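You operate a simulated robot arm through the tools that you are given. There is no shell and no other tool. Be economical: measure what you need, move in short steps, check, and stop when the job is done.

Carry out the task below with a simulated two-armed robot. There is one attempt and no reset: what you move stays moved.

JOB
Take the grey cloth from the top of the purple-edged table and lay it out flat on the top of the green table.
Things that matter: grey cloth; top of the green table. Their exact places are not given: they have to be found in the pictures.

Only the result counts: the job must be done as asked and must still hold three seconds after the hand-in. Knocking over, shifting, dropping, spilling or breaking anything else fails it. Flat cloth is picked up by pressing the open fingertips on it (5 to 10 N) and closing them slowly along it; thin cloth reads only 2 to 8 mm in the jaws.

ROBOT AND FRAMES
Two 7-joint arms with two-finger parallel grippers on one trunk, on a base that drives. Base frame: it is fixed to the floor where the robot stands at the start and does not move with it; the origin is under the middle of the robot, x ahead of it, y to its left, z up; the surface under the hand at the start is at about z = 740. Lengths are in mm, angles in degrees, forces in N, time in s.
The left shoulder is at the start at [70, 163, 1070], the right one opposite. With the tool pointing down near the work surface each hand reaches from about 400 to 880 mm from the robot's upright axis, wherever it stands, measured 20 degrees to its own side. Places, roughly: top of the green table [1500, 700, 700]. Payload 3.43 kg a hand.
Tool frame (each hand has its own): the origin (TCP) lies between the finger pads and is the grasp point; the fingertips stand 34 mm ahead of it; z points along the fingers, y is the line along which they close. Largest opening 128 mm; finger width 24, thickness 12; the body of the gripper, 48 by 130 mm, starts 96 mm behind the TCP.
Orientation is that of the tool frame in the base frame, as a unit quaternion [w, x, y, z]. With the fingers straight down and closing along the base's y, the tool's x points along the base's -x, its y along +y and its z along -z.

CONTROLS
- The arms move only by the tool servo_tool. It takes "left_commands", "right_commands" or both (then of equal length, played together; a hand with none holds still); each is a list of rows, each an object (a shift or turn left out is 0, a gripper value left out holds the last) with "jaw": the gripper command, from -1 (shut) to 1 (fully open), values between in proportion; "slide": the shift along the tool's x, y, z in units of 50 mm (1.0 is 50 mm), a list of three; "dr": the turn, a rotation vector about the tool's x, y, z in units of 4 degrees (1.0 is 4 degrees), a list of three. In form: [{"jaw": jaw, "slide": [x, y, z], "dr": [ax, ay, az]}, ...]. A call has 1 to 8 rows; each row shifts and turns the commanded pose from where the row before left it, along the tool's axes as they then stand. A call with a number of a shift or a turn outside -1 to 1 is refused whole. Rows are played at 5 a second. More than 50 mm and 8.6 degrees between two rows, or a gripper value outside its range, and nothing of the call is played. A pose out of reach is approached as far as the arm can. The call stops where the force on the tool passes 40 N (or 10 N more than at its start, if that is more) or the arm is blocked; 0.2 s more then pass. The fingers move at their own pace (about 153 mm/s each) and stop on an object; they squeeze with about 38 N. The grip force told is the motor's: it shows also when the fingers shut on nothing. Time passes only in rows, and 0.2 s behind the last, so rows that do not move let the fingers close. The reply holds the time, the measured pose of the TCP, the force on the tool along the base axes, the opening and the grip force, in the units named above and with some noise, with the torque about the TCP (base axes, N m) and any sound that the robot's microphone picked up.
- Cameras (640 x 400 px; columns grow to the right, rows downward): "scene" is now at [128.6, 0.5, 1315.2]; the picture's right is [-0.03, -1.00, 0.00], its down [-0.56, 0.02, -0.83] and it looks along [0.83, -0.02, -0.56] (base axes); focal length 284 px, centre (320, 200). "left" rides on the left gripper at [76, 11, -160] in its tool frame; the picture's right is [-0.15, 0.99, 0.00], its down [-0.88, -0.13, -0.46] and it looks along [-0.45, -0.07, 0.89] (tool axes); focal length 234 px, centre (320, 200). "right" rides on the right gripper at [76, -11, -160] in its tool frame; the picture's right is [0.15, 0.99, 0.00], its down [-0.88, 0.13, -0.46] and it looks along [-0.45, 0.07, 0.89] (tool axes); focal length 234 px, centre (320, 200).
- capture(camera): a new picture of that camera. No time passes.
- move_column(by): slides the trunk up (or, below 0, down) by that many mm; the arms and the scene camera ride with it, the base frame stays. It gives what a move gives, with no picture.
- drive_base(legs): drives the robot by 1 to 6 legs, each [ahead, left, turn to the left] in mm, mm and degrees, along the robot's own axes; the way and the turn of a leg run together, so that a leg with both is an arc; at most 1500 mm and 180 degrees a leg. The arms and the cameras ride along, it lands a little off, and it stops where it bumps. It gives what a move gives.
- pan_tilt(pan, tilt): turns the head with the scene camera to pan (to the left, within 86 degrees either way) and tilt (down, from -29 to 69), counted from straight ahead of the robot. It gives what a move gives.
- measure_at(camera, pixels): for up to 12 pixels [column, row] of the newest picture of that camera ("zoom" is the newest enlarged one), the place [x, y, z] in the base frame of the surface seen there, good to about 3 mm, but the place of the scene camera against the robot may be out by one fixed shift of up to 25 mm in any direction. No time passes.
- zoom(camera, box): a new picture of the part [left, top, right, bottom] of that camera's present view, enlarged. No time passes.
- close_job(): hands the job in; it is judged then, once.

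Work in short steps. Measure before you move; look again where a grasp or a placing could have gone wrong, and mend it. You have 80 turns and 78 pictures in all, those below and enlarged ones among them. Open the grippers and draw the arms clear of the work before you hand the job in, unless the task says otherwise; then end with one line.

The tools are called as a command line: name --argument value ..., lists and objects as JSON in quotes. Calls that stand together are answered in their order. servo_tool: Moves the arms, as the interface text tells. Its arguments: {"type":"object","properties":{"left_commands":{"type":"array"},"right_commands":{"type":"array"}},"required":[]} The other tools are called the same way: move_column (by) slides the trunk up or down; drive_base (legs) drives the base; pan_tilt (pan, tilt) turns the head that bears the scene camera; capture (camera) takes a picture; measure_at (camera, pixels) gives the place of the surface under pixels of a picture; zoom (camera, box) takes an enlarged picture of a part of a camera's view; close_job () hands the job in.

At the start:

```text
time: 0.0
left_eef_pos: [662.1, 288.7, 876.2]
left_tool_rot: [0.0, -0.001, 1.0, 0.0]
left_contact_force: [-0.4, 0.1, -0.2]
left_torque: [0.0, -0.03, 0.03]
left_grip_width: 128.1
left_finger_force: 0.0
right_eef_pos: [679.5, -231.1, 932.9]
right_tool_rot: [0.0, 0.0, 1.0, 0.0]
right_contact_force: [-0.4, 0.1, -0.6]
right_torque: [-0.01, 0.0, -0.01]
right_grip_width: 128.0
right_finger_force: 0.0
trunk travel left (down, up): [-550.0, 390.0]
robot x, y, heading: [-0.8, 0.5, -0.1]
head pan, tilt: [-1.6, 34.3]
```

scene: 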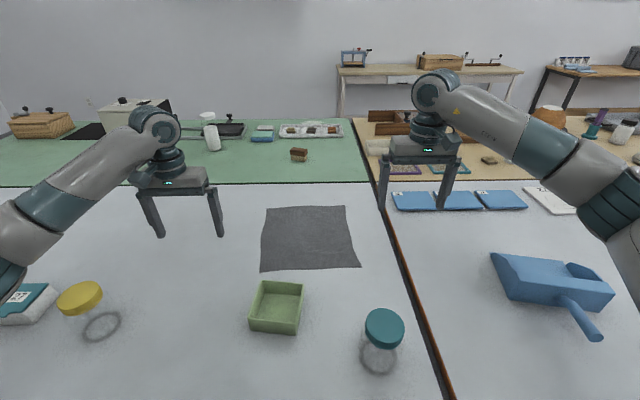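
right: 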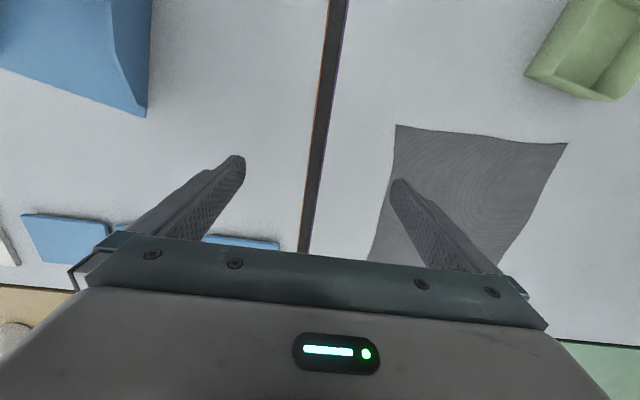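
left: 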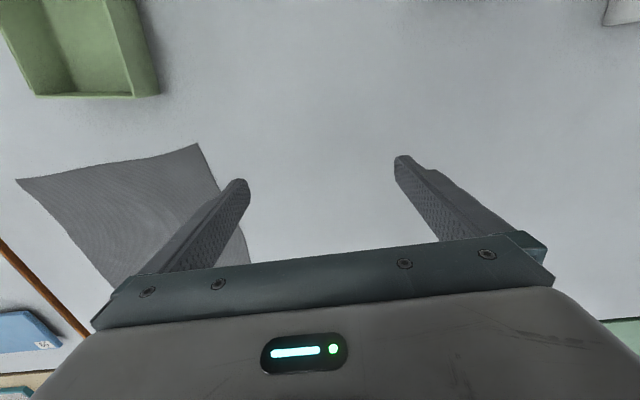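

The grey cloth lies at about (310,238) in the scene picture; the green table is behind it. I measure the cloth corners and points of the green table.

measure_at --camera "scene" --pixels '[[266, 208], [345, 206], [360, 266], [261, 271], [310, 238], [200, 180], [280, 175], [340, 178], [298, 155], [100, 165], [365, 183], [330, 145]]'

measure_at --camera "left" --pixels '[[198, 144], [18, 180], [246, 256], [100, 200]]'

measure_at --camera "right" --pixels '[[397, 126], [566, 144], [500, 250], [370, 258]]'

zoom --camera "scene" --box '[0, 80, 400, 330]'

```text
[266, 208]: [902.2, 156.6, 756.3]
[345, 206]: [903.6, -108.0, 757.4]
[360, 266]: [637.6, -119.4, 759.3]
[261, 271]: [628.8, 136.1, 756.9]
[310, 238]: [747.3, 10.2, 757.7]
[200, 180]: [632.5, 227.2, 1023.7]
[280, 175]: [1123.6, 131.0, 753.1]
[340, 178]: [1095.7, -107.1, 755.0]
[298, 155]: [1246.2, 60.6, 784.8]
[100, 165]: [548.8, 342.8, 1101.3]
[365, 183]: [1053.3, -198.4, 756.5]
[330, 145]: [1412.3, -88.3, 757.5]
```

```text
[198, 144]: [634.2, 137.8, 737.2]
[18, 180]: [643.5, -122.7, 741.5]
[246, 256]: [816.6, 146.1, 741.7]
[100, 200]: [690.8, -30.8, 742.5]
```

```text
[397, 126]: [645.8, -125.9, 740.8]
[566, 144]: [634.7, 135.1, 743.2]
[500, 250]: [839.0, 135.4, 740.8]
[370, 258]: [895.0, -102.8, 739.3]
```

```text
1.60 times, centred on (200, 205) of scene
```

zoom: 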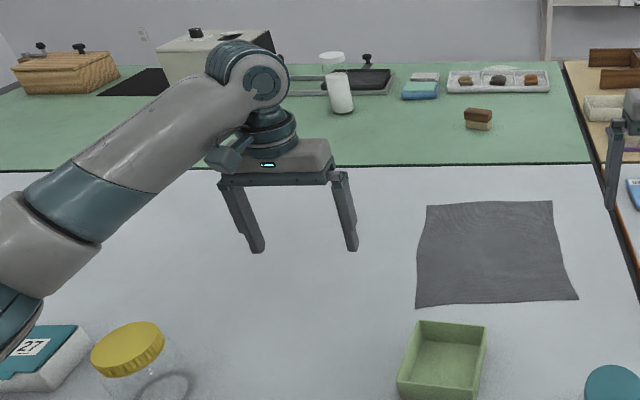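

The cloth is about 265 mm square at z≈740 (the scene camera reads about 16 mm high). I look round to see the table layout, the edge in front of the robot, and the floor to the left.

pan_tilt --pan 0 --tilt 69

capture --camera "scene"

pan_tilt --pan 60 --tilt 30

capture --camera "scene"

```text
time: 1.0
left_eef_pos: [660.0, 289.5, 876.9]
left_tool_rot: [0.0, 0.0, 1.0, 0.0]
left_contact_force: [-0.8, 0.0, 0.2]
left_torque: [0.0, 0.0, -0.03]
left_grip_width: 128.1
left_finger_force: 0.1
right_eef_pos: [680.6, -232.0, 933.3]
right_tool_rot: [0.0, 0.0, 1.0, 0.0]
right_contact_force: [-0.4, 0.0, -0.1]
right_torque: [0.04, 0.01, 0.01]
right_grip_width: 127.8
right_finger_force: 0.1
trunk travel left (down, up): [-550.0, 390.0]
robot x, y, heading: [-1.7, -0.0, -0.0]
head pan, tilt: [0.0, 68.8]
```

```text
73 pictures are left
```

scene: 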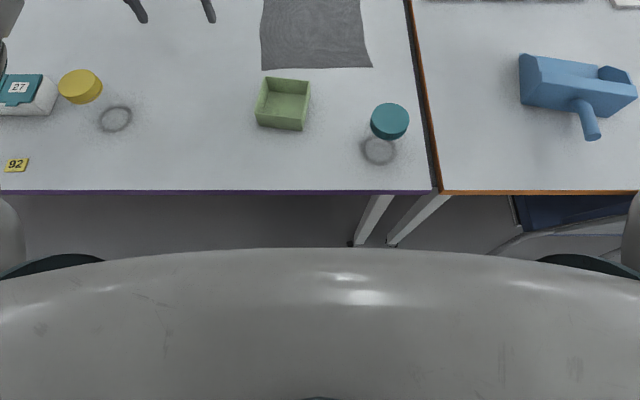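

```text
time: 2.3
left_eef_pos: [661.2, 288.5, 875.2]
left_tool_rot: [0.0, 0.0, 1.0, 0.0]
left_contact_force: [0.2, 0.5, 0.5]
left_torque: [0.0, 0.0, 0.01]
left_grip_width: 127.9
left_finger_force: 0.1
right_eef_pos: [679.6, -231.9, 932.4]
right_tool_rot: [0.001, 0.0, 1.0, 0.0]
right_contact_force: [0.3, -0.2, 0.3]
right_torque: [-0.01, 0.03, 0.02]
right_grip_width: 128.2
right_finger_force: 0.0
trunk travel left (down, up): [-550.0, 390.0]
robot x, y, heading: [0.8, 1.0, -0.1]
head pan, tilt: [60.0, 30.0]
```

```text
72 pictures are left
```

scene: 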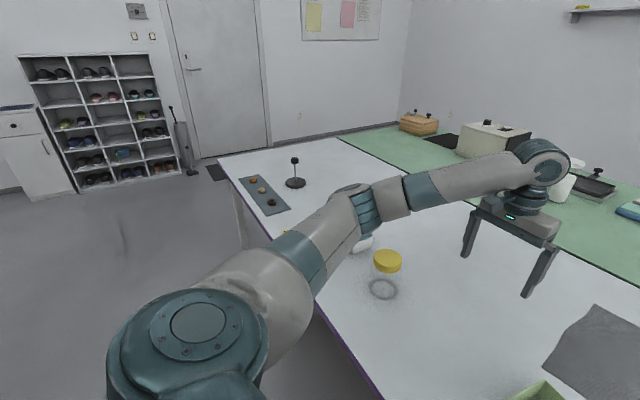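

The near table's left end is at about (220,160) and the green table's left end near (345,137). I measure the edges.

measure_at --camera "scene" --pixels '[[222, 163], [337, 138], [330, 330], [376, 397], [400, 170], [440, 165], [375, 131], [420, 128], [445, 140], [480, 150], [600, 265], [265, 195]]'

pan_tilt --pan 20 --tilt 20

capture --camera "scene"

```text
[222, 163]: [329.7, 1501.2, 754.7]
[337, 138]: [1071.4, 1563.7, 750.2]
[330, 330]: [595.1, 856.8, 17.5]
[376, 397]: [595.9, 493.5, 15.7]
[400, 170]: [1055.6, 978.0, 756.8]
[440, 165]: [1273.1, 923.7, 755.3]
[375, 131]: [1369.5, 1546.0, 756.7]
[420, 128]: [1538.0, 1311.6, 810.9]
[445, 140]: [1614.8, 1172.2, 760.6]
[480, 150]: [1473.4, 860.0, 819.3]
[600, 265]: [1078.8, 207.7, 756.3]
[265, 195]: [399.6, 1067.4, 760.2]
```

```text
time: 3.4
left_eef_pos: [661.0, 290.0, 876.3]
left_tool_rot: [0.0, -0.001, 1.0, 0.0]
left_contact_force: [0.1, 0.6, 0.1]
left_torque: [0.02, 0.03, 0.0]
left_grip_width: 127.7
left_finger_force: 0.0
right_eef_pos: [680.4, -231.0, 932.3]
right_tool_rot: [-0.001, -0.001, 1.0, 0.0]
right_contact_force: [-0.3, 0.5, -0.6]
right_torque: [0.02, 0.0, 0.0]
right_grip_width: 127.9
right_finger_force: 0.1
trunk travel left (down, up): [-550.0, 390.0]
robot x, y, heading: [-1.6, 0.9, -0.1]
head pan, tilt: [20.0, 20.0]
```

```text
71 pictures are left
```

scene: 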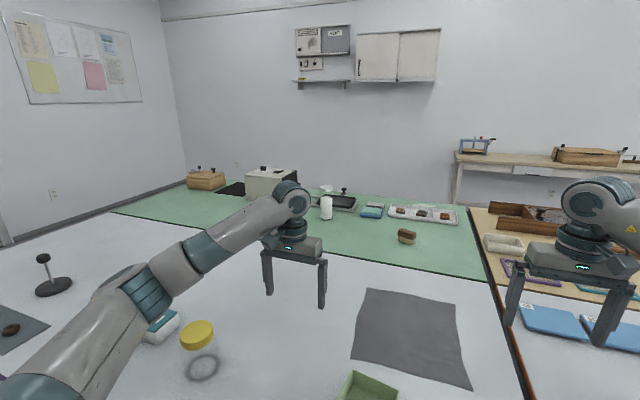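

I check the gap between the green table's left end and the wall, and how deep the green table is.

measure_at --camera "scene" --pixels '[[115, 211], [20, 241], [60, 225], [120, 203], [160, 188], [185, 180], [50, 185], [360, 199], [430, 203], [405, 240], [480, 275], [460, 220]]'

zoom --camera "scene" --box '[0, 150, 280, 325]'

pan_tilt --pan 75 --tilt 20

capture --camera "scene"

measure_at --camera "scene" --pixels '[[200, 190], [260, 170], [300, 140], [300, 160], [320, 165], [150, 180], [60, 180], [330, 145], [345, 140], [280, 165]]'

```text
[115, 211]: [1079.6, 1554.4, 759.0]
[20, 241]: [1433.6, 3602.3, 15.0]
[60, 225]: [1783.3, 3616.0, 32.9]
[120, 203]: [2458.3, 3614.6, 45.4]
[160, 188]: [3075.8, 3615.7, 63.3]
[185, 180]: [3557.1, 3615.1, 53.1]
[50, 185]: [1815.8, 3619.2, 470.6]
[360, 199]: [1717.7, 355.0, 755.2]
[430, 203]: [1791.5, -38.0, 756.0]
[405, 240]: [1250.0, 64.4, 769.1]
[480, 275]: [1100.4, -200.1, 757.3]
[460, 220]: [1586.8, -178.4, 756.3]
```

```text
2.29 times, centred on (140, 238) of scene
```

zoom: 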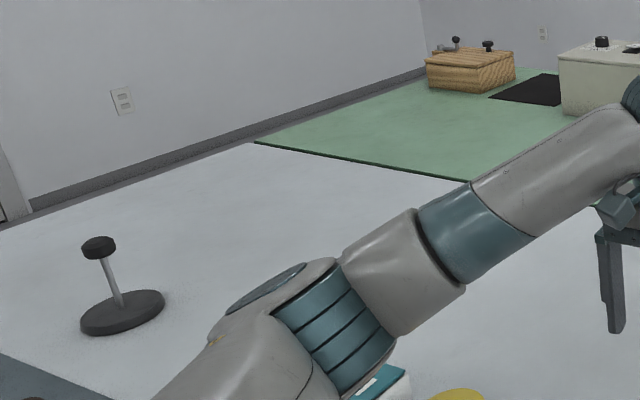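

```text
time: 4.6
left_eef_pos: [661.8, 289.1, 876.1]
left_tool_rot: [0.0, 0.0, 1.0, 0.0]
left_contact_force: [0.6, 0.2, 0.8]
left_torque: [0.02, 0.01, 0.03]
left_grip_width: 127.6
left_finger_force: 0.1
right_eef_pos: [679.3, -231.7, 933.6]
right_tool_rot: [0.0, 0.001, 1.0, 0.001]
right_contact_force: [-0.8, -0.1, 0.4]
right_torque: [0.05, 0.03, 0.04]
right_grip_width: 127.8
right_finger_force: 0.0
trunk travel left (down, up): [-550.0, 390.0]
robot x, y, heading: [1.3, -3.0, 0.1]
head pan, tilt: [75.0, 20.0]
```

```text
69 pictures are left
```

scene: 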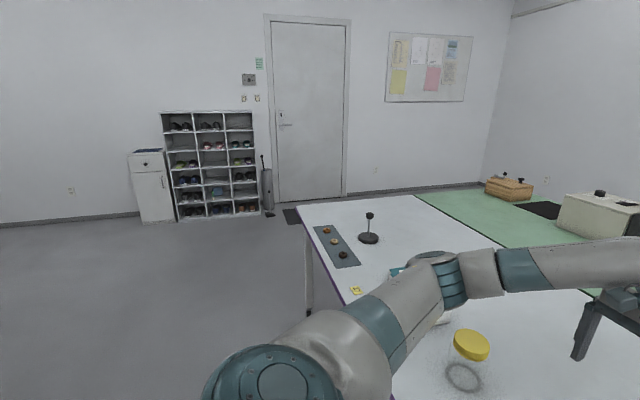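

```text
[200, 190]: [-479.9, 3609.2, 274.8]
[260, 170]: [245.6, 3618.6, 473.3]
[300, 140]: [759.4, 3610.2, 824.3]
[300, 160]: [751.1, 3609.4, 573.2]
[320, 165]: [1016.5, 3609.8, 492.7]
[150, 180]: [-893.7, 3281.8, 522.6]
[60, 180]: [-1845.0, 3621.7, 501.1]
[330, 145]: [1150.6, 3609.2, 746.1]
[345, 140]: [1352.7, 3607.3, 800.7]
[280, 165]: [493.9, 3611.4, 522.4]
```

There are 2 m of free floor left of the tables (wall at y≈3610), so I can carry the cloth round to the green table's left end. I look back at the cloth and measure the box and jar near it.

pan_tilt --pan 0 --tilt 50

capture --camera "scene"

capture --camera "left"

```text
time: 6.1
left_eef_pos: [662.4, 289.5, 876.8]
left_tool_rot: [0.0, -0.001, 1.0, 0.0]
left_contact_force: [-0.7, -0.9, -0.2]
left_torque: [0.04, 0.01, 0.0]
left_grip_width: 127.8
left_finger_force: 0.0
right_eef_pos: [680.2, -232.3, 931.5]
right_tool_rot: [0.001, -0.001, 1.0, -0.001]
right_contact_force: [0.4, -0.1, 0.6]
right_torque: [0.01, -0.02, -0.04]
right_grip_width: 128.0
right_finger_force: 0.0
trunk travel left (down, up): [-550.0, 390.0]
robot x, y, heading: [-1.1, 3.5, 0.2]
head pan, tilt: [0.0, 50.0]
```

```text
68 pictures are left
```

scene: 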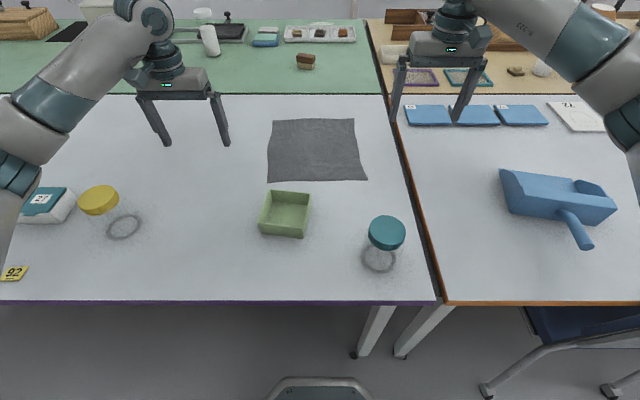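

```text
67 pictures are left
```

left: 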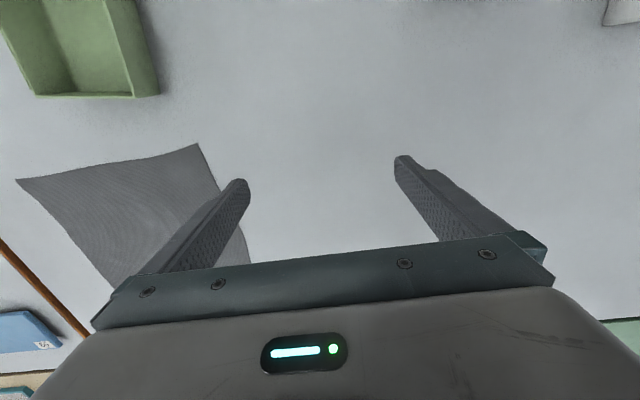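

measure_at --camera "scene" --pixels '[[268, 192], [311, 195], [305, 235], [262, 228], [285, 220], [386, 218], [386, 232], [367, 180], [267, 182], [273, 121], [354, 118], [320, 388]]'

```text
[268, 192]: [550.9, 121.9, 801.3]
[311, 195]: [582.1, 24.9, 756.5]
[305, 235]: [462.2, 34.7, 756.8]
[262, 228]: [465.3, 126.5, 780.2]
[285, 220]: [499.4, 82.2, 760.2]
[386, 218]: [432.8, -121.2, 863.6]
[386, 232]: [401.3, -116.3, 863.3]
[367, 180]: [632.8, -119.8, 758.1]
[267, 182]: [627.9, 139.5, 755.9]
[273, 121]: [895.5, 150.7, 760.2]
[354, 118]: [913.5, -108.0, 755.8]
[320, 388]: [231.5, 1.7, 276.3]
```

The box (top z≈785, x 460–560) and the jar (top z≈847, x 380–460) are clear of the cloth's near edge at x≈635–645. I'll grip the near edge at both corners with the jaws closing along x, so first I turn both hands 90° with the cameras outward.

servo_tool --left_commands '[{"dr": [0, 0, 1]}, {"dr": [0, 0, 1]}, {"dr": [0, 0, 1]}, {"dr": [0, 0, 1]}, {"dr": [0, 0, 1]}, {"dr": [0, 0, 1]}, {"dr": [0, 0, 1]}, {"dr": [0, 0, 1]}]' --right_commands '[{"dr": [0, 0, -1]}, {"dr": [0, 0, -1]}, {"dr": [0, 0, -1]}, {"dr": [0, 0, -1]}, {"dr": [0, 0, -1]}, {"dr": [0, 0, -1]}, {"dr": [0, 0, -1]}, {"dr": [0, 0, -1]}]'

servo_tool --left_commands '[{"dr": [0, 0, 1]}, {"dr": [0, 0, 1]}, {"dr": [0, 0, 1]}, {"dr": [0, 0, 1]}, {"dr": [0, 0, 1]}, {"dr": [0, 0, 1]}, {"dr": [0, 0, 1]}, {"dr": [0, 0, 1]}]' --right_commands '[{"dr": [0, 0, -1]}, {"dr": [0, 0, -1]}, {"dr": [0, 0, -1]}, {"dr": [0, 0, -1]}, {"dr": [0, 0, -1]}, {"dr": [0, 0, -1]}, {"dr": [0, 0, -1]}, {"dr": [0, 0, -1]}]'

servo_tool --left_commands '[{"dr": [0, 0, 1]}, {"dr": [0, 0, 1]}, {"dr": [0, 0, 1]}, {"dr": [0, 0, 1]}, {"dr": [0, 0, 1]}, {"dr": [0, 0, 1]}, {"dr": [0, 0, 0.5]}, {}]' --right_commands '[{"dr": [0, 0, -1]}, {"dr": [0, 0, -1]}, {"dr": [0, 0, -1]}, {"dr": [0, 0, -1]}, {"dr": [0, 0, -1]}, {"dr": [0, 0, -1]}, {"dr": [0, 0, -0.5]}, {}]'

```text
time: 7.9
left_eef_pos: [661.7, 290.1, 876.4]
left_tool_rot: [0.0, 0.275, 0.961, 0.0]
left_contact_force: [-0.1, -0.5, 0.2]
left_torque: [-0.01, -0.02, 0.0]
left_grip_width: 128.0
left_finger_force: 0.0
right_eef_pos: [680.3, -231.6, 932.7]
right_tool_rot: [0.001, -0.277, 0.961, 0.0]
right_contact_force: [1.0, -0.7, -0.5]
right_torque: [-0.01, 0.0, 0.03]
right_grip_width: 128.1
right_finger_force: 0.0
trunk travel left (down, up): [-550.0, 390.0]
robot x, y, heading: [0.5, 3.1, -0.1]
head pan, tilt: [0.0, 50.0]
```

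```text
time: 9.7
left_eef_pos: [660.3, 289.3, 876.4]
left_tool_rot: [0.0, 0.531, 0.847, 0.0]
left_contact_force: [-1.0, 0.2, -0.4]
left_torque: [-0.02, 0.0, 0.02]
left_grip_width: 127.8
left_finger_force: 0.0
right_eef_pos: [678.7, -232.4, 932.6]
right_tool_rot: [0.001, -0.342, 0.94, -0.001]
right_contact_force: [0.5, 0.3, 0.2]
right_torque: [0.02, 0.0, 0.02]
right_grip_width: 128.1
right_finger_force: 0.1
right hand out of reach, approached as far as the arm can: row 3, 4, 5, 6, 7, 8
trunk travel left (down, up): [-550.0, 390.0]
robot x, y, heading: [1.0, 0.9, 0.1]
head pan, tilt: [0.0, 50.0]
```

```text
time: 11.5
left_eef_pos: [660.4, 289.1, 875.2]
left_tool_rot: [0.0, 0.706, 0.708, 0.0]
left_contact_force: [-0.3, 0.1, -0.7]
left_torque: [0.02, 0.03, -0.02]
left_grip_width: 128.0
left_finger_force: 0.1
right_eef_pos: [679.9, -231.9, 932.9]
right_tool_rot: [0.0, -0.342, 0.94, 0.001]
right_contact_force: [0.8, -0.3, -0.1]
right_torque: [0.0, 0.0, -0.01]
right_grip_width: 127.9
right_finger_force: 0.1
right hand out of reach, approached as far as the arm can: row 1, 2, 3, 4, 5, 6
trunk travel left (down, up): [-550.0, 390.0]
robot x, y, heading: [-3.1, -2.2, 0.0]
head pan, tilt: [0.0, 50.0]
```

The left hand is turned; the right stopped at −40°, its limit. I turn the right hand the other way instead.

servo_tool --right_commands '[{"dr": [0, 0, 1]}, {"dr": [0, 0, 1]}, {"dr": [0, 0, 1]}, {"dr": [0, 0, 1]}, {"dr": [0, 0, 1]}, {"dr": [0, 0, 1]}, {"dr": [0, 0, 1]}, {"dr": [0, 0, 1]}]'

servo_tool --right_commands '[{"dr": [0, 0, 1]}, {"dr": [0, 0, 1]}, {"dr": [0, 0, 1]}, {"dr": [0, 0, 1]}, {"dr": [0, 0, 1]}, {"dr": [0, 0, 1]}, {"dr": [0, 0, 1]}, {"dr": [0, 0, 1]}]'

servo_tool --right_commands '[{"dr": [0, 0, 1]}, {"dr": [0, 0, 1]}, {"dr": [0, 0, 1]}, {"dr": [0, 0, 1]}, {"dr": [0, 0, 1]}, {"dr": [0, 0, 1]}, {"dr": [0, 0, 1]}, {"dr": [0, 0, 1]}]'

servo_tool --right_commands '[{"dr": [0, 0, 1]}, {"dr": [0, 0, 1]}, {"dr": [0, 0, 1]}, {"dr": [0, 0, 1]}, {"dr": [0, 0, 1]}, {"dr": [0, 0, 1]}, {"dr": [0, 0, 1]}, {"dr": [0, 0, 1]}]'

```text
time: 13.3
left_eef_pos: [661.5, 288.3, 875.5]
left_tool_rot: [0.0, 0.707, 0.707, 0.0]
left_contact_force: [-1.0, -0.5, -0.2]
left_torque: [0.0, 0.0, 0.03]
left_grip_width: 127.9
left_finger_force: 0.0
right_eef_pos: [679.3, -232.0, 930.9]
right_tool_rot: [0.0, -0.087, 0.996, 0.001]
right_contact_force: [-0.7, -0.2, 1.2]
right_torque: [-0.02, -0.01, 0.0]
right_grip_width: 128.0
right_finger_force: 0.0
trunk travel left (down, up): [-550.0, 390.0]
robot x, y, heading: [2.9, -1.0, -0.1]
head pan, tilt: [0.0, 50.0]
```

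```text
time: 15.1
left_eef_pos: [661.1, 289.0, 876.3]
left_tool_rot: [0.001, 0.707, 0.707, 0.0]
left_contact_force: [-0.9, -0.8, -0.6]
left_torque: [0.0, 0.0, -0.03]
left_grip_width: 128.1
left_finger_force: 0.0
right_eef_pos: [678.8, -232.6, 933.2]
right_tool_rot: [0.0, 0.191, 0.982, 0.0]
right_contact_force: [0.5, -0.5, 0.0]
right_torque: [0.01, -0.01, 0.0]
right_grip_width: 127.9
right_finger_force: 0.1
trunk travel left (down, up): [-550.0, 390.0]
robot x, y, heading: [-4.1, -0.3, 0.1]
head pan, tilt: [0.0, 50.0]
```

```text
time: 16.9
left_eef_pos: [662.0, 288.2, 875.9]
left_tool_rot: [0.0, 0.707, 0.707, -0.001]
left_contact_force: [1.1, -0.9, -1.0]
left_torque: [-0.02, 0.03, -0.05]
left_grip_width: 128.2
left_finger_force: 0.0
right_eef_pos: [677.6, -231.6, 930.9]
right_tool_rot: [0.001, 0.454, 0.891, 0.0]
right_contact_force: [0.3, 0.5, 1.1]
right_torque: [0.04, 0.01, -0.02]
right_grip_width: 128.1
right_finger_force: 0.0
trunk travel left (down, up): [-550.0, 390.0]
robot x, y, heading: [1.6, 2.5, -0.3]
head pan, tilt: [0.0, 50.0]
```

```text
time: 18.7
left_eef_pos: [659.9, 288.0, 876.0]
left_tool_rot: [0.001, 0.707, 0.707, 0.0]
left_contact_force: [-0.2, 0.4, 0.4]
left_torque: [0.01, -0.02, 0.02]
left_grip_width: 128.1
left_finger_force: 0.1
right_eef_pos: [678.3, -232.4, 932.0]
right_tool_rot: [-0.001, 0.682, 0.731, 0.0]
right_contact_force: [0.8, -0.6, -0.4]
right_torque: [0.01, 0.0, 0.01]
right_grip_width: 128.3
right_finger_force: 0.2
trunk travel left (down, up): [-550.0, 390.0]
robot x, y, heading: [1.9, 1.2, -0.2]
head pan, tilt: [0.0, 50.0]
```

Both hands now nearly close along x (right needs 4° more). I set the jaws to about 51 mm and move to above the near-edge corners: left (685, 112), right (685, −98), at z≈800.

servo_tool --left_commands '[{"jaw": -0.2, "slide": [-0.9, 0.48, 0]}, {"slide": [-0.9, 0, 0]}, {"slide": [-0.9, 0, 0]}, {"slide": [-0.83, 0, 0]}, {"slide": [0, 0, 0.8]}, {"slide": [0, 0, 0.72]}, {}]' --right_commands '[{"jaw": -0.2, "dr": [0, 0, 1]}, {"slide": [0.9, 0.14, 0]}, {"slide": [0.9, 0, 0]}, {"slide": [0.88, 0, 0.64]}, {"slide": [0, 0, 1]}, {"slide": [0, 0, 1]}, {}]'

capture --camera "scene"

capture --camera "left"

capture --camera "right"

```text
refused: row 1 steps farther than a row can; nothing moved
```

```text
66 pictures are left
```

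scene: 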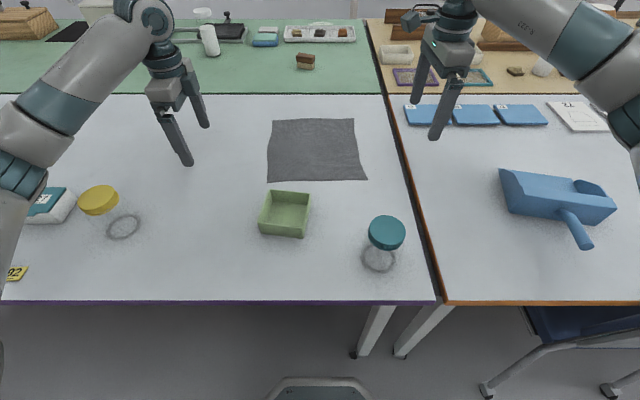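

```text
65 pictures are left
```

left: 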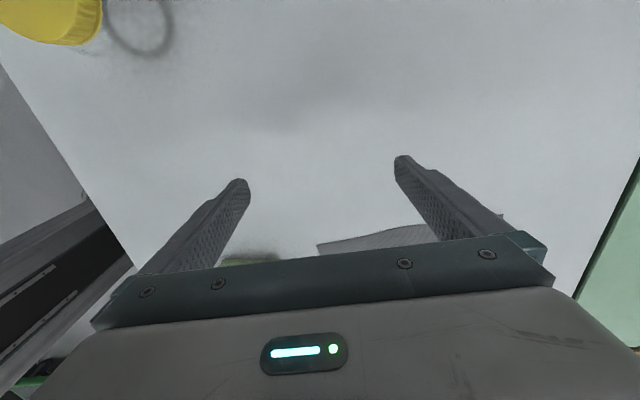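

```text
64 pictures are left
```

right: 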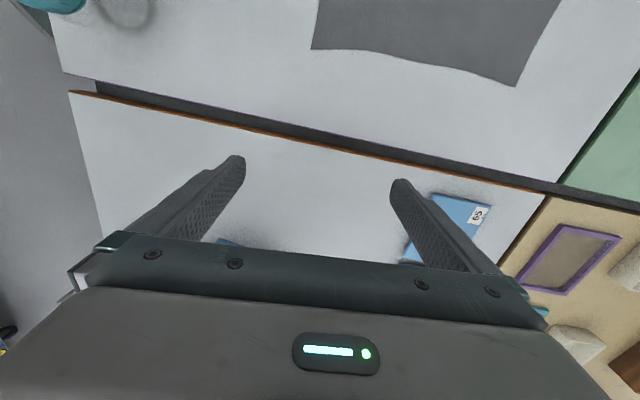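

The first row was just over 50 mm in total; I split it up and repeat.

servo_tool --left_commands '[{"jaw": -0.2, "slide": [0, 0.48, 0]}, {"slide": [-0.9, 0, 0]}, {"slide": [-0.9, 0, 0]}, {"slide": [-0.9, 0, 0]}, {"slide": [-0.83, 0, 0]}, {"slide": [0, 0, 0.8]}, {"slide": [0, 0, 0.72]}, {}]' --right_commands '[{"jaw": -0.2, "dr": [0, 0, 1]}, {"slide": [0.9, 0.14, 0]}, {"slide": [0.9, 0, 0]}, {"slide": [0.88, 0, 0]}, {"slide": [0, 0, 0.88]}, {"slide": [0, 0, 0.88]}, {"slide": [0, 0, 0.88]}, {}]'

capture --camera "left"

capture --camera "right"

zoom --camera "scene" --box '[200, 60, 440, 210]'

```text
time: 20.5
left_eef_pos: [686.0, 113.4, 801.4]
left_tool_rot: [0.0, 0.707, 0.707, 0.0]
left_contact_force: [-0.1, 0.1, -0.1]
left_torque: [0.0, 0.0, 0.0]
left_grip_width: 51.1
left_finger_force: 0.0
right_eef_pos: [685.9, -96.8, 799.8]
right_tool_rot: [0.001, 0.707, 0.707, -0.001]
right_contact_force: [-0.2, -0.1, 0.1]
right_torque: [0.01, -0.02, -0.01]
right_grip_width: 51.2
right_finger_force: 0.0
trunk travel left (down, up): [-550.0, 390.0]
robot x, y, heading: [-0.9, 0.4, -0.1]
head pan, tilt: [0.0, 50.0]
```

```text
63 pictures are left
```

left: 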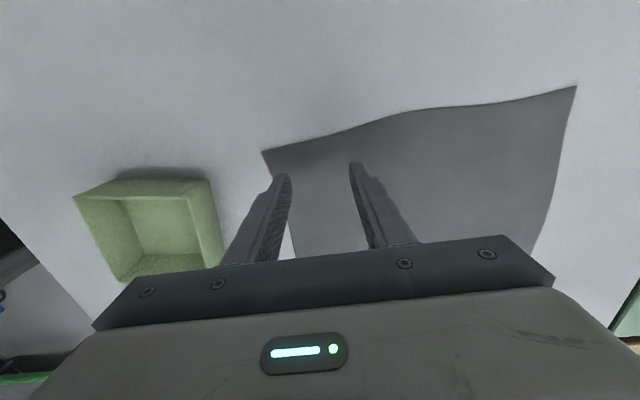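

```text
62 pictures are left
```

right: 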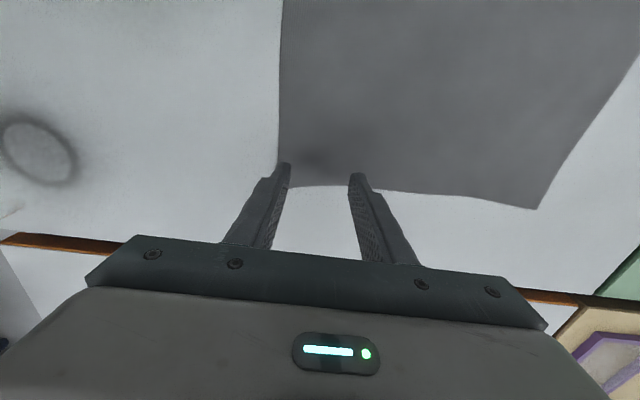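

```text
2.67 times, centred on (320, 135) of scene
```

zoom: 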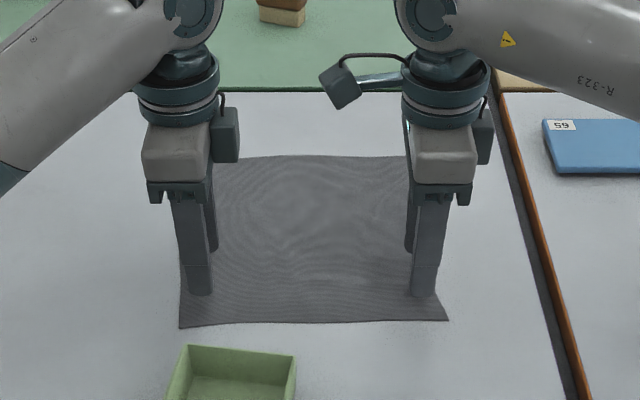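

In the right picture the cloth's side edge is near the fingertips (row ~187). I measure the edges close to the tips in both wrist pictures.

measure_at --camera "right" --pixels '[[284, 150], [292, 186], [320, 186], [340, 185], [380, 191], [440, 194], [280, 80], [536, 207]]'

measure_at --camera "left" --pixels '[[264, 152], [275, 180], [300, 145], [340, 133], [390, 115], [320, 200], [575, 87]]'

```text
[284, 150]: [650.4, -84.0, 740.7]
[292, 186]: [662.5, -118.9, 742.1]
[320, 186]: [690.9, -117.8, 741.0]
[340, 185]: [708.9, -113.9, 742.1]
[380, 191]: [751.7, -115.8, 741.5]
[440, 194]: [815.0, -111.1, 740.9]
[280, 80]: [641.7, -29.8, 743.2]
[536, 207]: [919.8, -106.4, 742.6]
```

```text
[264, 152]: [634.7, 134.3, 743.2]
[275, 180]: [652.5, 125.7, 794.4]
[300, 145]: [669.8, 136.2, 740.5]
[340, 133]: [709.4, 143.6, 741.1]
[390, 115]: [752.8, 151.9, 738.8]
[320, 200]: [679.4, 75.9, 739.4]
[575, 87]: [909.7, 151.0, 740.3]
```

Edges are fine; I shift the right hand 8 mm inward in x and 4 mm in y, and lower both to just over the cloth.

servo_tool --left_commands '[{}, {"slide": [0, 0, 0.25]}, {"slide": [0, 0, 0.15]}, {"slide": [0, 0, 0.08]}, {}]' --right_commands '[{"slide": [0.08, 0.16, 0]}, {"slide": [0, 0, 0.25]}, {"slide": [0, 0, 0.12]}, {"slide": [0, 0, 0.08]}, {}]'

```text
time: 21.7
left_eef_pos: [687.2, 113.6, 775.5]
left_tool_rot: [0.0, 0.707, 0.707, 0.0]
left_contact_force: [-1.1, 1.4, -0.2]
left_torque: [0.01, 0.01, -0.01]
left_grip_width: 51.1
left_finger_force: 0.1
right_eef_pos: [694.0, -93.9, 777.5]
right_tool_rot: [0.0, 0.707, 0.707, 0.0]
right_contact_force: [-0.2, 0.2, 0.1]
right_torque: [-0.01, -0.02, 0.03]
right_grip_width: 51.3
right_finger_force: 0.0
trunk travel left (down, up): [-550.0, 390.0]
robot x, y, heading: [-1.1, -1.5, -0.1]
head pan, tilt: [0.0, 50.0]
```

No contact yet; I go down in 1 mm steps.

servo_tool --left_commands '[{"slide": [0, 0, 0.02]}, {"slide": [0, 0, 0.02]}, {}]' --right_commands '[{"slide": [0, 0, 0.04]}, {"slide": [0, 0, 0.03]}, {}]'

```text
time: 22.5
left_eef_pos: [684.5, 112.2, 775.0]
left_tool_rot: [0.001, 0.707, 0.707, 0.001]
left_contact_force: [1.2, 0.4, 5.8]
left_torque: [0.04, 0.09, -0.05]
left_grip_width: 50.9
left_finger_force: 0.1
right_eef_pos: [693.3, -93.5, 773.9]
right_tool_rot: [0.001, 0.707, 0.707, 0.001]
right_contact_force: [0.8, 0.3, 4.5]
right_torque: [-0.05, 0.0, -0.01]
right_grip_width: 51.3
right_finger_force: 0.1
trunk travel left (down, up): [-550.0, 390.0]
robot x, y, heading: [0.1, 2.5, 0.1]
head pan, tilt: [0.0, 50.0]
```

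Both press with about 5 N. I add half a millimetre and close slowly.

servo_tool --left_commands '[{"slide": [0, 0, 0.005]}, {"jaw": -0.3}, {"jaw": -0.4}, {"jaw": -0.5}, {"jaw": -0.6}, {"jaw": -0.7}, {"jaw": -0.8}, {"jaw": -0.85}]' --right_commands '[{"slide": [0, 0, 0.012]}, {"jaw": -0.3}, {"jaw": -0.4}, {"jaw": -0.5}, {"jaw": -0.6}, {"jaw": -0.7}, {"jaw": -0.8}, {"jaw": -0.85}]'

servo_tool --left_commands '[{"jaw": -0.9}, {"jaw": -0.95}, {"jaw": -1}, {}, {}]' --right_commands '[{"jaw": -0.9}, {"jaw": -0.95}, {"jaw": -1}, {}, {}]'

capture --camera "left"

capture --camera "right"

```text
time: 24.3
left_eef_pos: [684.2, 112.4, 775.0]
left_tool_rot: [0.001, 0.707, 0.707, 0.001]
left_contact_force: [0.1, -0.9, 4.7]
left_torque: [-0.01, -0.03, 0.02]
left_grip_width: 9.6
left_finger_force: 0.0
right_eef_pos: [694.0, -93.8, 774.4]
right_tool_rot: [0.001, 0.707, 0.708, 0.0]
right_contact_force: [0.5, 0.0, 12.1]
right_torque: [-0.07, 0.01, 0.0]
right_grip_width: 9.1
right_finger_force: 0.1
trunk travel left (down, up): [-550.0, 390.0]
robot x, y, heading: [0.8, -3.3, -0.2]
head pan, tilt: [0.0, 50.0]
```

```text
time: 25.5
left_eef_pos: [684.6, 112.9, 774.6]
left_tool_rot: [0.0, 0.707, 0.707, 0.001]
left_contact_force: [0.0, -1.4, 3.5]
left_torque: [-0.03, 0.02, -0.01]
left_grip_width: 2.0
left_finger_force: 36.3
right_eef_pos: [693.9, -93.5, 775.2]
right_tool_rot: [0.0, 0.707, 0.707, 0.0]
right_contact_force: [0.9, 0.4, 12.5]
right_torque: [-0.06, -0.03, 0.04]
right_grip_width: 5.9
right_finger_force: 37.6
trunk travel left (down, up): [-550.0, 390.0]
robot x, y, heading: [2.1, -0.3, 0.1]
head pan, tilt: [0.0, 50.0]
```

```text
60 pictures are left
```

left: 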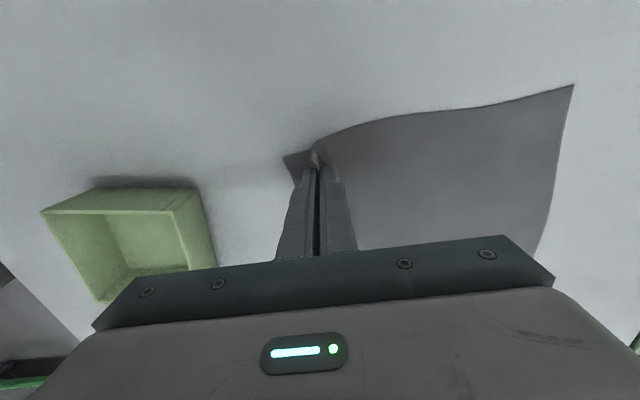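

```text
59 pictures are left
```

right: 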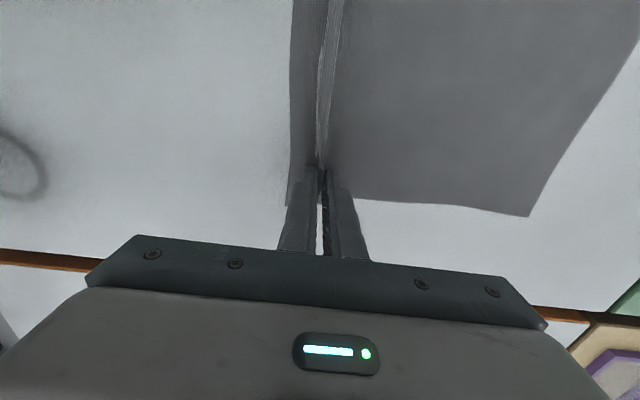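

Both show a fold at the jaws (left 2.0 mm, right 5.9 mm). I lift 60 mm slowly and check that both hold.

servo_tool --left_commands '[{"slide": [0, 0, -0.2]}, {"slide": [0, 0, -0.3]}, {"slide": [0, 0, -0.35]}, {"slide": [0, 0, -0.35]}, {}]' --right_commands '[{"slide": [0, 0, -0.2]}, {"slide": [0, 0, -0.3]}, {"slide": [0, 0, -0.35]}, {"slide": [0, 0, -0.35]}, {}]'

zoom --camera "scene" --box '[200, 60, 440, 210]'

capture --camera "left"

```text
time: 26.7
left_eef_pos: [684.2, 113.4, 833.6]
left_tool_rot: [0.0, 0.707, 0.707, 0.0]
left_contact_force: [1.0, -2.1, 0.5]
left_torque: [-0.05, 0.01, 0.04]
left_grip_width: 1.8
left_finger_force: 36.5
right_eef_pos: [693.9, -94.9, 833.1]
right_tool_rot: [0.0, 0.707, 0.707, -0.001]
right_contact_force: [-0.6, 2.8, 0.4]
right_torque: [0.04, 0.04, -0.01]
right_grip_width: 5.8
right_finger_force: 38.4
trunk travel left (down, up): [-550.0, 390.0]
robot x, y, heading: [-0.5, 3.5, -0.0]
head pan, tilt: [0.0, 50.0]
```

```text
2.67 times, centred on (320, 135) of scene
```

zoom: 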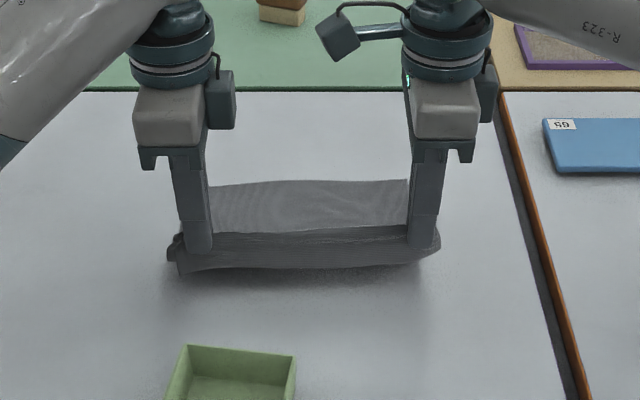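

```text
57 pictures are left
```

left: 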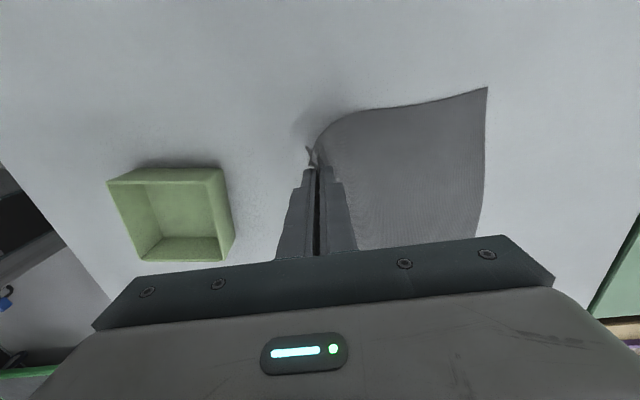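

Both hands hold the cloth evenly. I raise the trunk 370 mm to carry it high over everything.

move_column --by 370

capture --camera "scene"

```text
time: 30.3
left_eef_pos: [684.3, 113.7, 1203.8]
left_tool_rot: [0.001, 0.707, 0.707, 0.0]
left_contact_force: [-0.7, -2.4, -0.4]
left_torque: [-0.07, -0.02, 0.06]
left_grip_width: 2.2
left_finger_force: 37.0
right_eef_pos: [693.4, -94.7, 1204.3]
right_tool_rot: [0.0, 0.707, 0.708, 0.0]
right_contact_force: [0.2, 2.4, -0.7]
right_torque: [0.03, -0.04, 0.03]
right_grip_width: 5.5
right_finger_force: 37.8
trunk travel left (down, up): [-920.0, 20.0]
robot x, y, heading: [-4.0, 2.6, -0.1]
head pan, tilt: [0.0, 50.0]
```

```text
56 pictures are left
```

scene: 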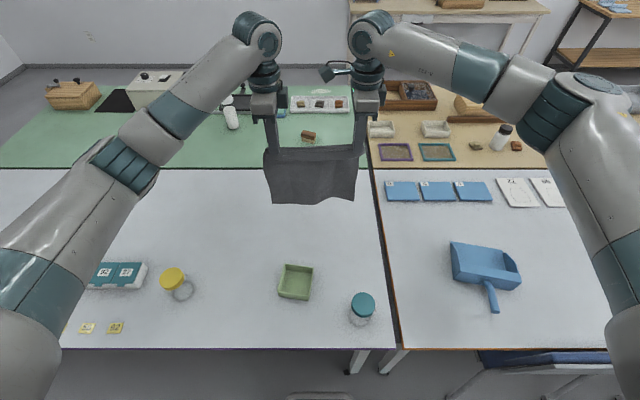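

The cloth hangs cleanly from both hands. I strafe left 1300 mm along the table.

drive_base --legs '[[0, 1300, 0]]'

pan_tilt --pan 25 --tilt 45

capture --camera "scene"

```text
time: 36.9
left_eef_pos: [680.9, 1432.3, 1203.0]
left_tool_rot: [0.001, 0.705, 0.709, -0.001]
left_contact_force: [-0.5, -1.4, 0.4]
left_torque: [-0.01, -0.03, 0.01]
left_grip_width: 2.3
left_finger_force: 37.1
right_eef_pos: [692.0, 1223.2, 1203.8]
right_tool_rot: [0.0, 0.706, 0.708, 0.0]
right_contact_force: [-0.3, 2.7, -0.2]
right_torque: [0.05, 0.03, 0.0]
right_grip_width: 5.7
right_finger_force: 37.6
trunk travel left (down, up): [-920.0, 20.0]
robot x, y, heading: [-1.1, 1315.6, 0.4]
head pan, tilt: [0.0, 50.0]
```

```text
time: 37.8
left_eef_pos: [682.6, 1432.4, 1203.3]
left_tool_rot: [0.0, 0.705, 0.709, 0.0]
left_contact_force: [0.1, -2.4, 0.2]
left_torque: [-0.06, -0.04, 0.01]
left_grip_width: 1.9
left_finger_force: 36.3
right_eef_pos: [692.0, 1222.9, 1204.3]
right_tool_rot: [0.0, 0.705, 0.709, 0.0]
right_contact_force: [0.9, 1.5, 0.1]
right_torque: [0.0, -0.01, -0.01]
right_grip_width: 5.6
right_finger_force: 38.1
trunk travel left (down, up): [-920.0, 20.0]
robot x, y, heading: [-2.1, 1314.2, 0.4]
head pan, tilt: [25.0, 45.0]
```

```text
55 pictures are left
```

scene: 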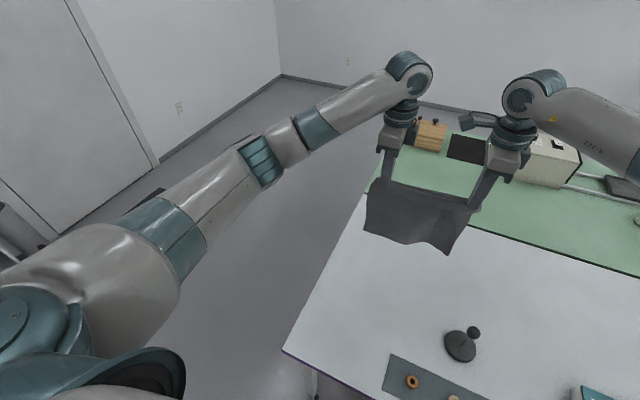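

The floor ahead is clear. I strafe 1000 mm further, then drive ahead 1240 mm past the table's end.

drive_base --legs '[[0, 1000, 0], [1240, 0, 0]]'

drive_base --legs '[[0, 0, -90]]'

pan_tilt --pan 0 --tilt 50

capture --camera "scene"

```text
time: 48.7
left_eef_pos: [1918.3, 2389.7, 1203.7]
left_tool_rot: [-0.001, 0.711, 0.704, 0.0]
left_contact_force: [0.5, -1.1, -0.3]
left_torque: [-0.03, 0.0, 0.01]
left_grip_width: 2.0
left_finger_force: 36.5
right_eef_pos: [1928.4, 2180.5, 1203.6]
right_tool_rot: [-0.001, 0.711, 0.703, 0.0]
right_contact_force: [-0.8, 1.7, 0.0]
right_torque: [0.04, 0.01, 0.01]
right_grip_width: 5.5
right_finger_force: 38.3
trunk travel left (down, up): [-920.0, 20.0]
robot x, y, heading: [1234.9, 2283.9, -0.7]
head pan, tilt: [25.0, 45.0]
```

```text
time: 53.0
left_eef_pos: [1329.3, 1597.3, 1205.7]
left_tool_rot: [0.0, 1.0, -0.014, 0.0]
left_contact_force: [-1.4, -0.3, 0.1]
left_torque: [0.01, 0.04, 0.05]
left_grip_width: 2.1
left_finger_force: 36.4
right_eef_pos: [1120.5, 1592.1, 1203.7]
right_tool_rot: [0.0, 1.0, -0.014, 0.0]
right_contact_force: [1.8, -0.7, -0.8]
right_torque: [-0.03, -0.06, 0.0]
right_grip_width: 5.6
right_finger_force: 37.8
trunk travel left (down, up): [-920.0, 20.0]
robot x, y, heading: [1231.5, 2284.1, -91.8]
head pan, tilt: [25.0, 45.0]
```

```text
time: 53.8
left_eef_pos: [1328.3, 1597.0, 1202.7]
left_tool_rot: [0.0, 1.0, -0.013, 0.001]
left_contact_force: [-1.8, -0.1, -0.3]
left_torque: [0.03, 0.09, 0.02]
left_grip_width: 2.0
left_finger_force: 36.8
right_eef_pos: [1118.9, 1592.4, 1202.7]
right_tool_rot: [0.001, 1.0, -0.013, 0.0]
right_contact_force: [1.0, -0.5, -0.1]
right_torque: [-0.02, -0.02, 0.0]
right_grip_width: 5.7
right_finger_force: 38.1
trunk travel left (down, up): [-920.0, 20.0]
robot x, y, heading: [1236.2, 2284.7, -91.4]
head pan, tilt: [0.0, 50.0]
```

```text
54 pictures are left
```

scene: 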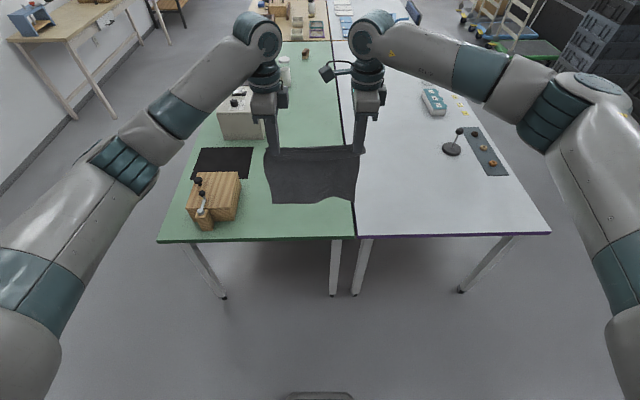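

I'm facing the green table's end (−y direction); the seam is at about column 355 and the basket at (215,200). I measure the free area.

measure_at --camera "scene" --pixels '[[350, 232], [250, 236], [170, 238], [240, 175], [232, 215], [195, 225], [253, 148], [264, 135], [348, 150], [352, 190], [315, 120], [240, 190]]'

zoom --camera "scene" --box '[140, 60, 460, 260]'

```text
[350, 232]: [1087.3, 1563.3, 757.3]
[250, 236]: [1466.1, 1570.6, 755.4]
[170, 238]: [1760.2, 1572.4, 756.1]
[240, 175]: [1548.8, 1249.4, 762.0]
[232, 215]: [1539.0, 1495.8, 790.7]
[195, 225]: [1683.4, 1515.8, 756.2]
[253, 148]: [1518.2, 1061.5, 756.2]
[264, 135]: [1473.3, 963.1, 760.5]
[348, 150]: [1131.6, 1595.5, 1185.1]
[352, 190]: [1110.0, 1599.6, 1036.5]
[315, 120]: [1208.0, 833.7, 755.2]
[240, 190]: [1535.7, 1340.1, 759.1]
```

```text
2.00 times, centred on (300, 160) of scene
```

zoom: 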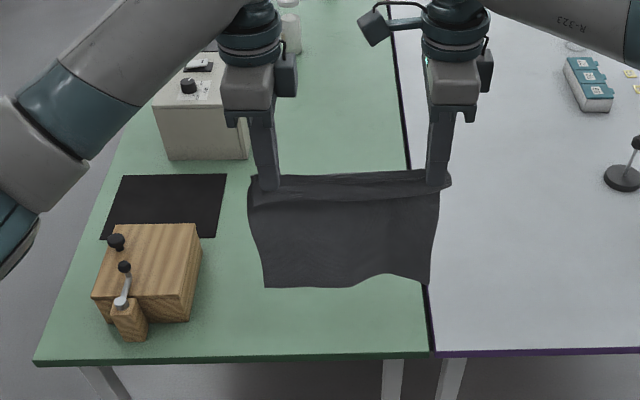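

Free green area is about x 1075–1500, y 970–1560. I drive ahead 350 and left 45 (correcting heading), so the hands end over y≈1240 with cloth centre x≈1268.

drive_base --legs '[[350, 40, 1.5]]'

pan_tilt --pan 0 --tilt 60

capture --camera "scene"

```text
time: 56.1
left_eef_pos: [1378.4, 1264.0, 1204.6]
left_tool_rot: [0.001, 1.0, -0.002, 0.0]
left_contact_force: [-1.2, -0.2, 0.8]
left_torque: [-0.01, 0.04, 0.04]
left_grip_width: 2.2
left_finger_force: 36.7
right_eef_pos: [1171.0, 1255.6, 1204.7]
right_tool_rot: [0.001, 1.0, -0.002, 0.0]
right_contact_force: [1.9, 0.0, 0.3]
right_torque: [-0.04, -0.04, 0.01]
right_grip_width: 5.6
right_finger_force: 37.6
trunk travel left (down, up): [-920.0, 20.0]
robot x, y, heading: [1267.9, 1948.4, -90.2]
head pan, tilt: [0.0, 50.0]
```

```text
time: 56.8
left_eef_pos: [1380.2, 1262.1, 1202.7]
left_tool_rot: [0.0, 1.0, -0.002, 0.0]
left_contact_force: [-1.4, 1.0, -0.5]
left_torque: [0.02, 0.03, 0.01]
left_grip_width: 1.8
left_finger_force: 35.9
right_eef_pos: [1171.4, 1253.1, 1202.9]
right_tool_rot: [-0.001, 1.0, -0.002, 0.0]
right_contact_force: [1.3, 0.5, 0.4]
right_torque: [0.02, -0.02, 0.01]
right_grip_width: 5.6
right_finger_force: 37.8
trunk travel left (down, up): [-920.0, 20.0]
robot x, y, heading: [1268.2, 1946.6, -90.3]
head pan, tilt: [0.0, 60.0]
```

```text
52 pictures are left
```

scene: 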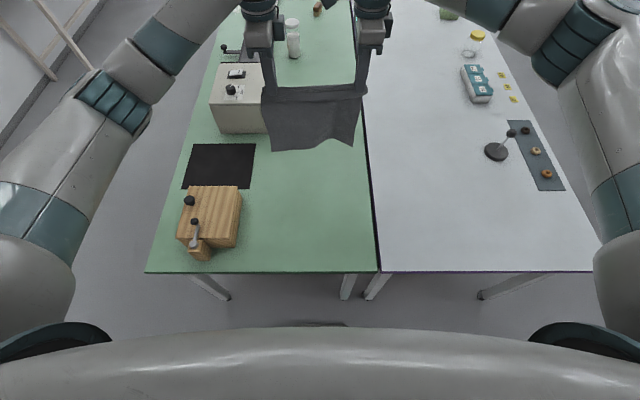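

Clear. I lower the trunk 215 mm so the cloth's lower edge comes close to the green top.

move_column --by -215

capture --camera "scene"

capture --camera "left"

```text
time: 59.1
left_eef_pos: [1380.3, 1262.2, 990.1]
left_tool_rot: [0.0, 1.0, -0.001, 0.0]
left_contact_force: [-1.4, 0.5, 1.2]
left_torque: [0.01, 0.08, 0.05]
left_grip_width: 2.1
left_finger_force: 36.8
right_eef_pos: [1171.8, 1253.8, 988.9]
right_tool_rot: [-0.001, 1.0, -0.002, 0.0]
right_contact_force: [1.1, -0.4, -0.8]
right_torque: [0.04, -0.02, -0.02]
right_grip_width: 5.4
right_finger_force: 38.2
trunk travel left (down, up): [-705.0, 235.0]
robot x, y, heading: [1267.2, 1949.1, -90.1]
head pan, tilt: [0.0, 60.0]
```

```text
51 pictures are left
```

scene: 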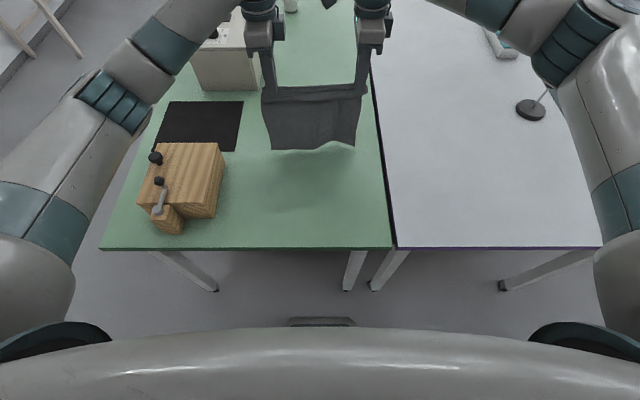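

```text
50 pictures are left
```

left: 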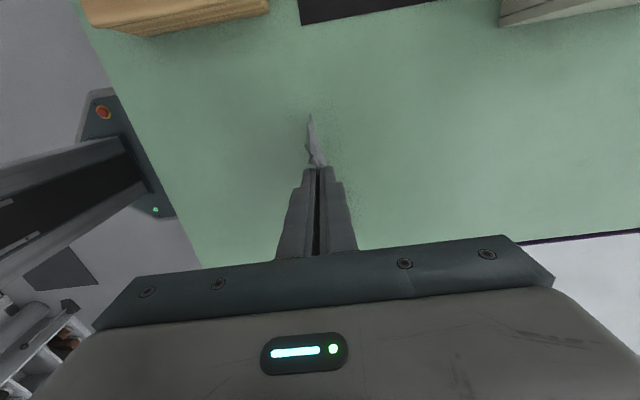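

I measure the cloth's lower edge height.

measure_at --camera "scene" --pixels '[[275, 146], [300, 146], [320, 142], [345, 141], [355, 140], [310, 110], [310, 92], [310, 165]]'

```text
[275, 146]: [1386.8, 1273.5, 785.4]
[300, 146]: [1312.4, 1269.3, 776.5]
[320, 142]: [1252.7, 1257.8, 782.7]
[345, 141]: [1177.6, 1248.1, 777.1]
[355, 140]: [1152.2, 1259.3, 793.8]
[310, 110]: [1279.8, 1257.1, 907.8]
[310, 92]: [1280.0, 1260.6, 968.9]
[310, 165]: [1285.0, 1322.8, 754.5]
```

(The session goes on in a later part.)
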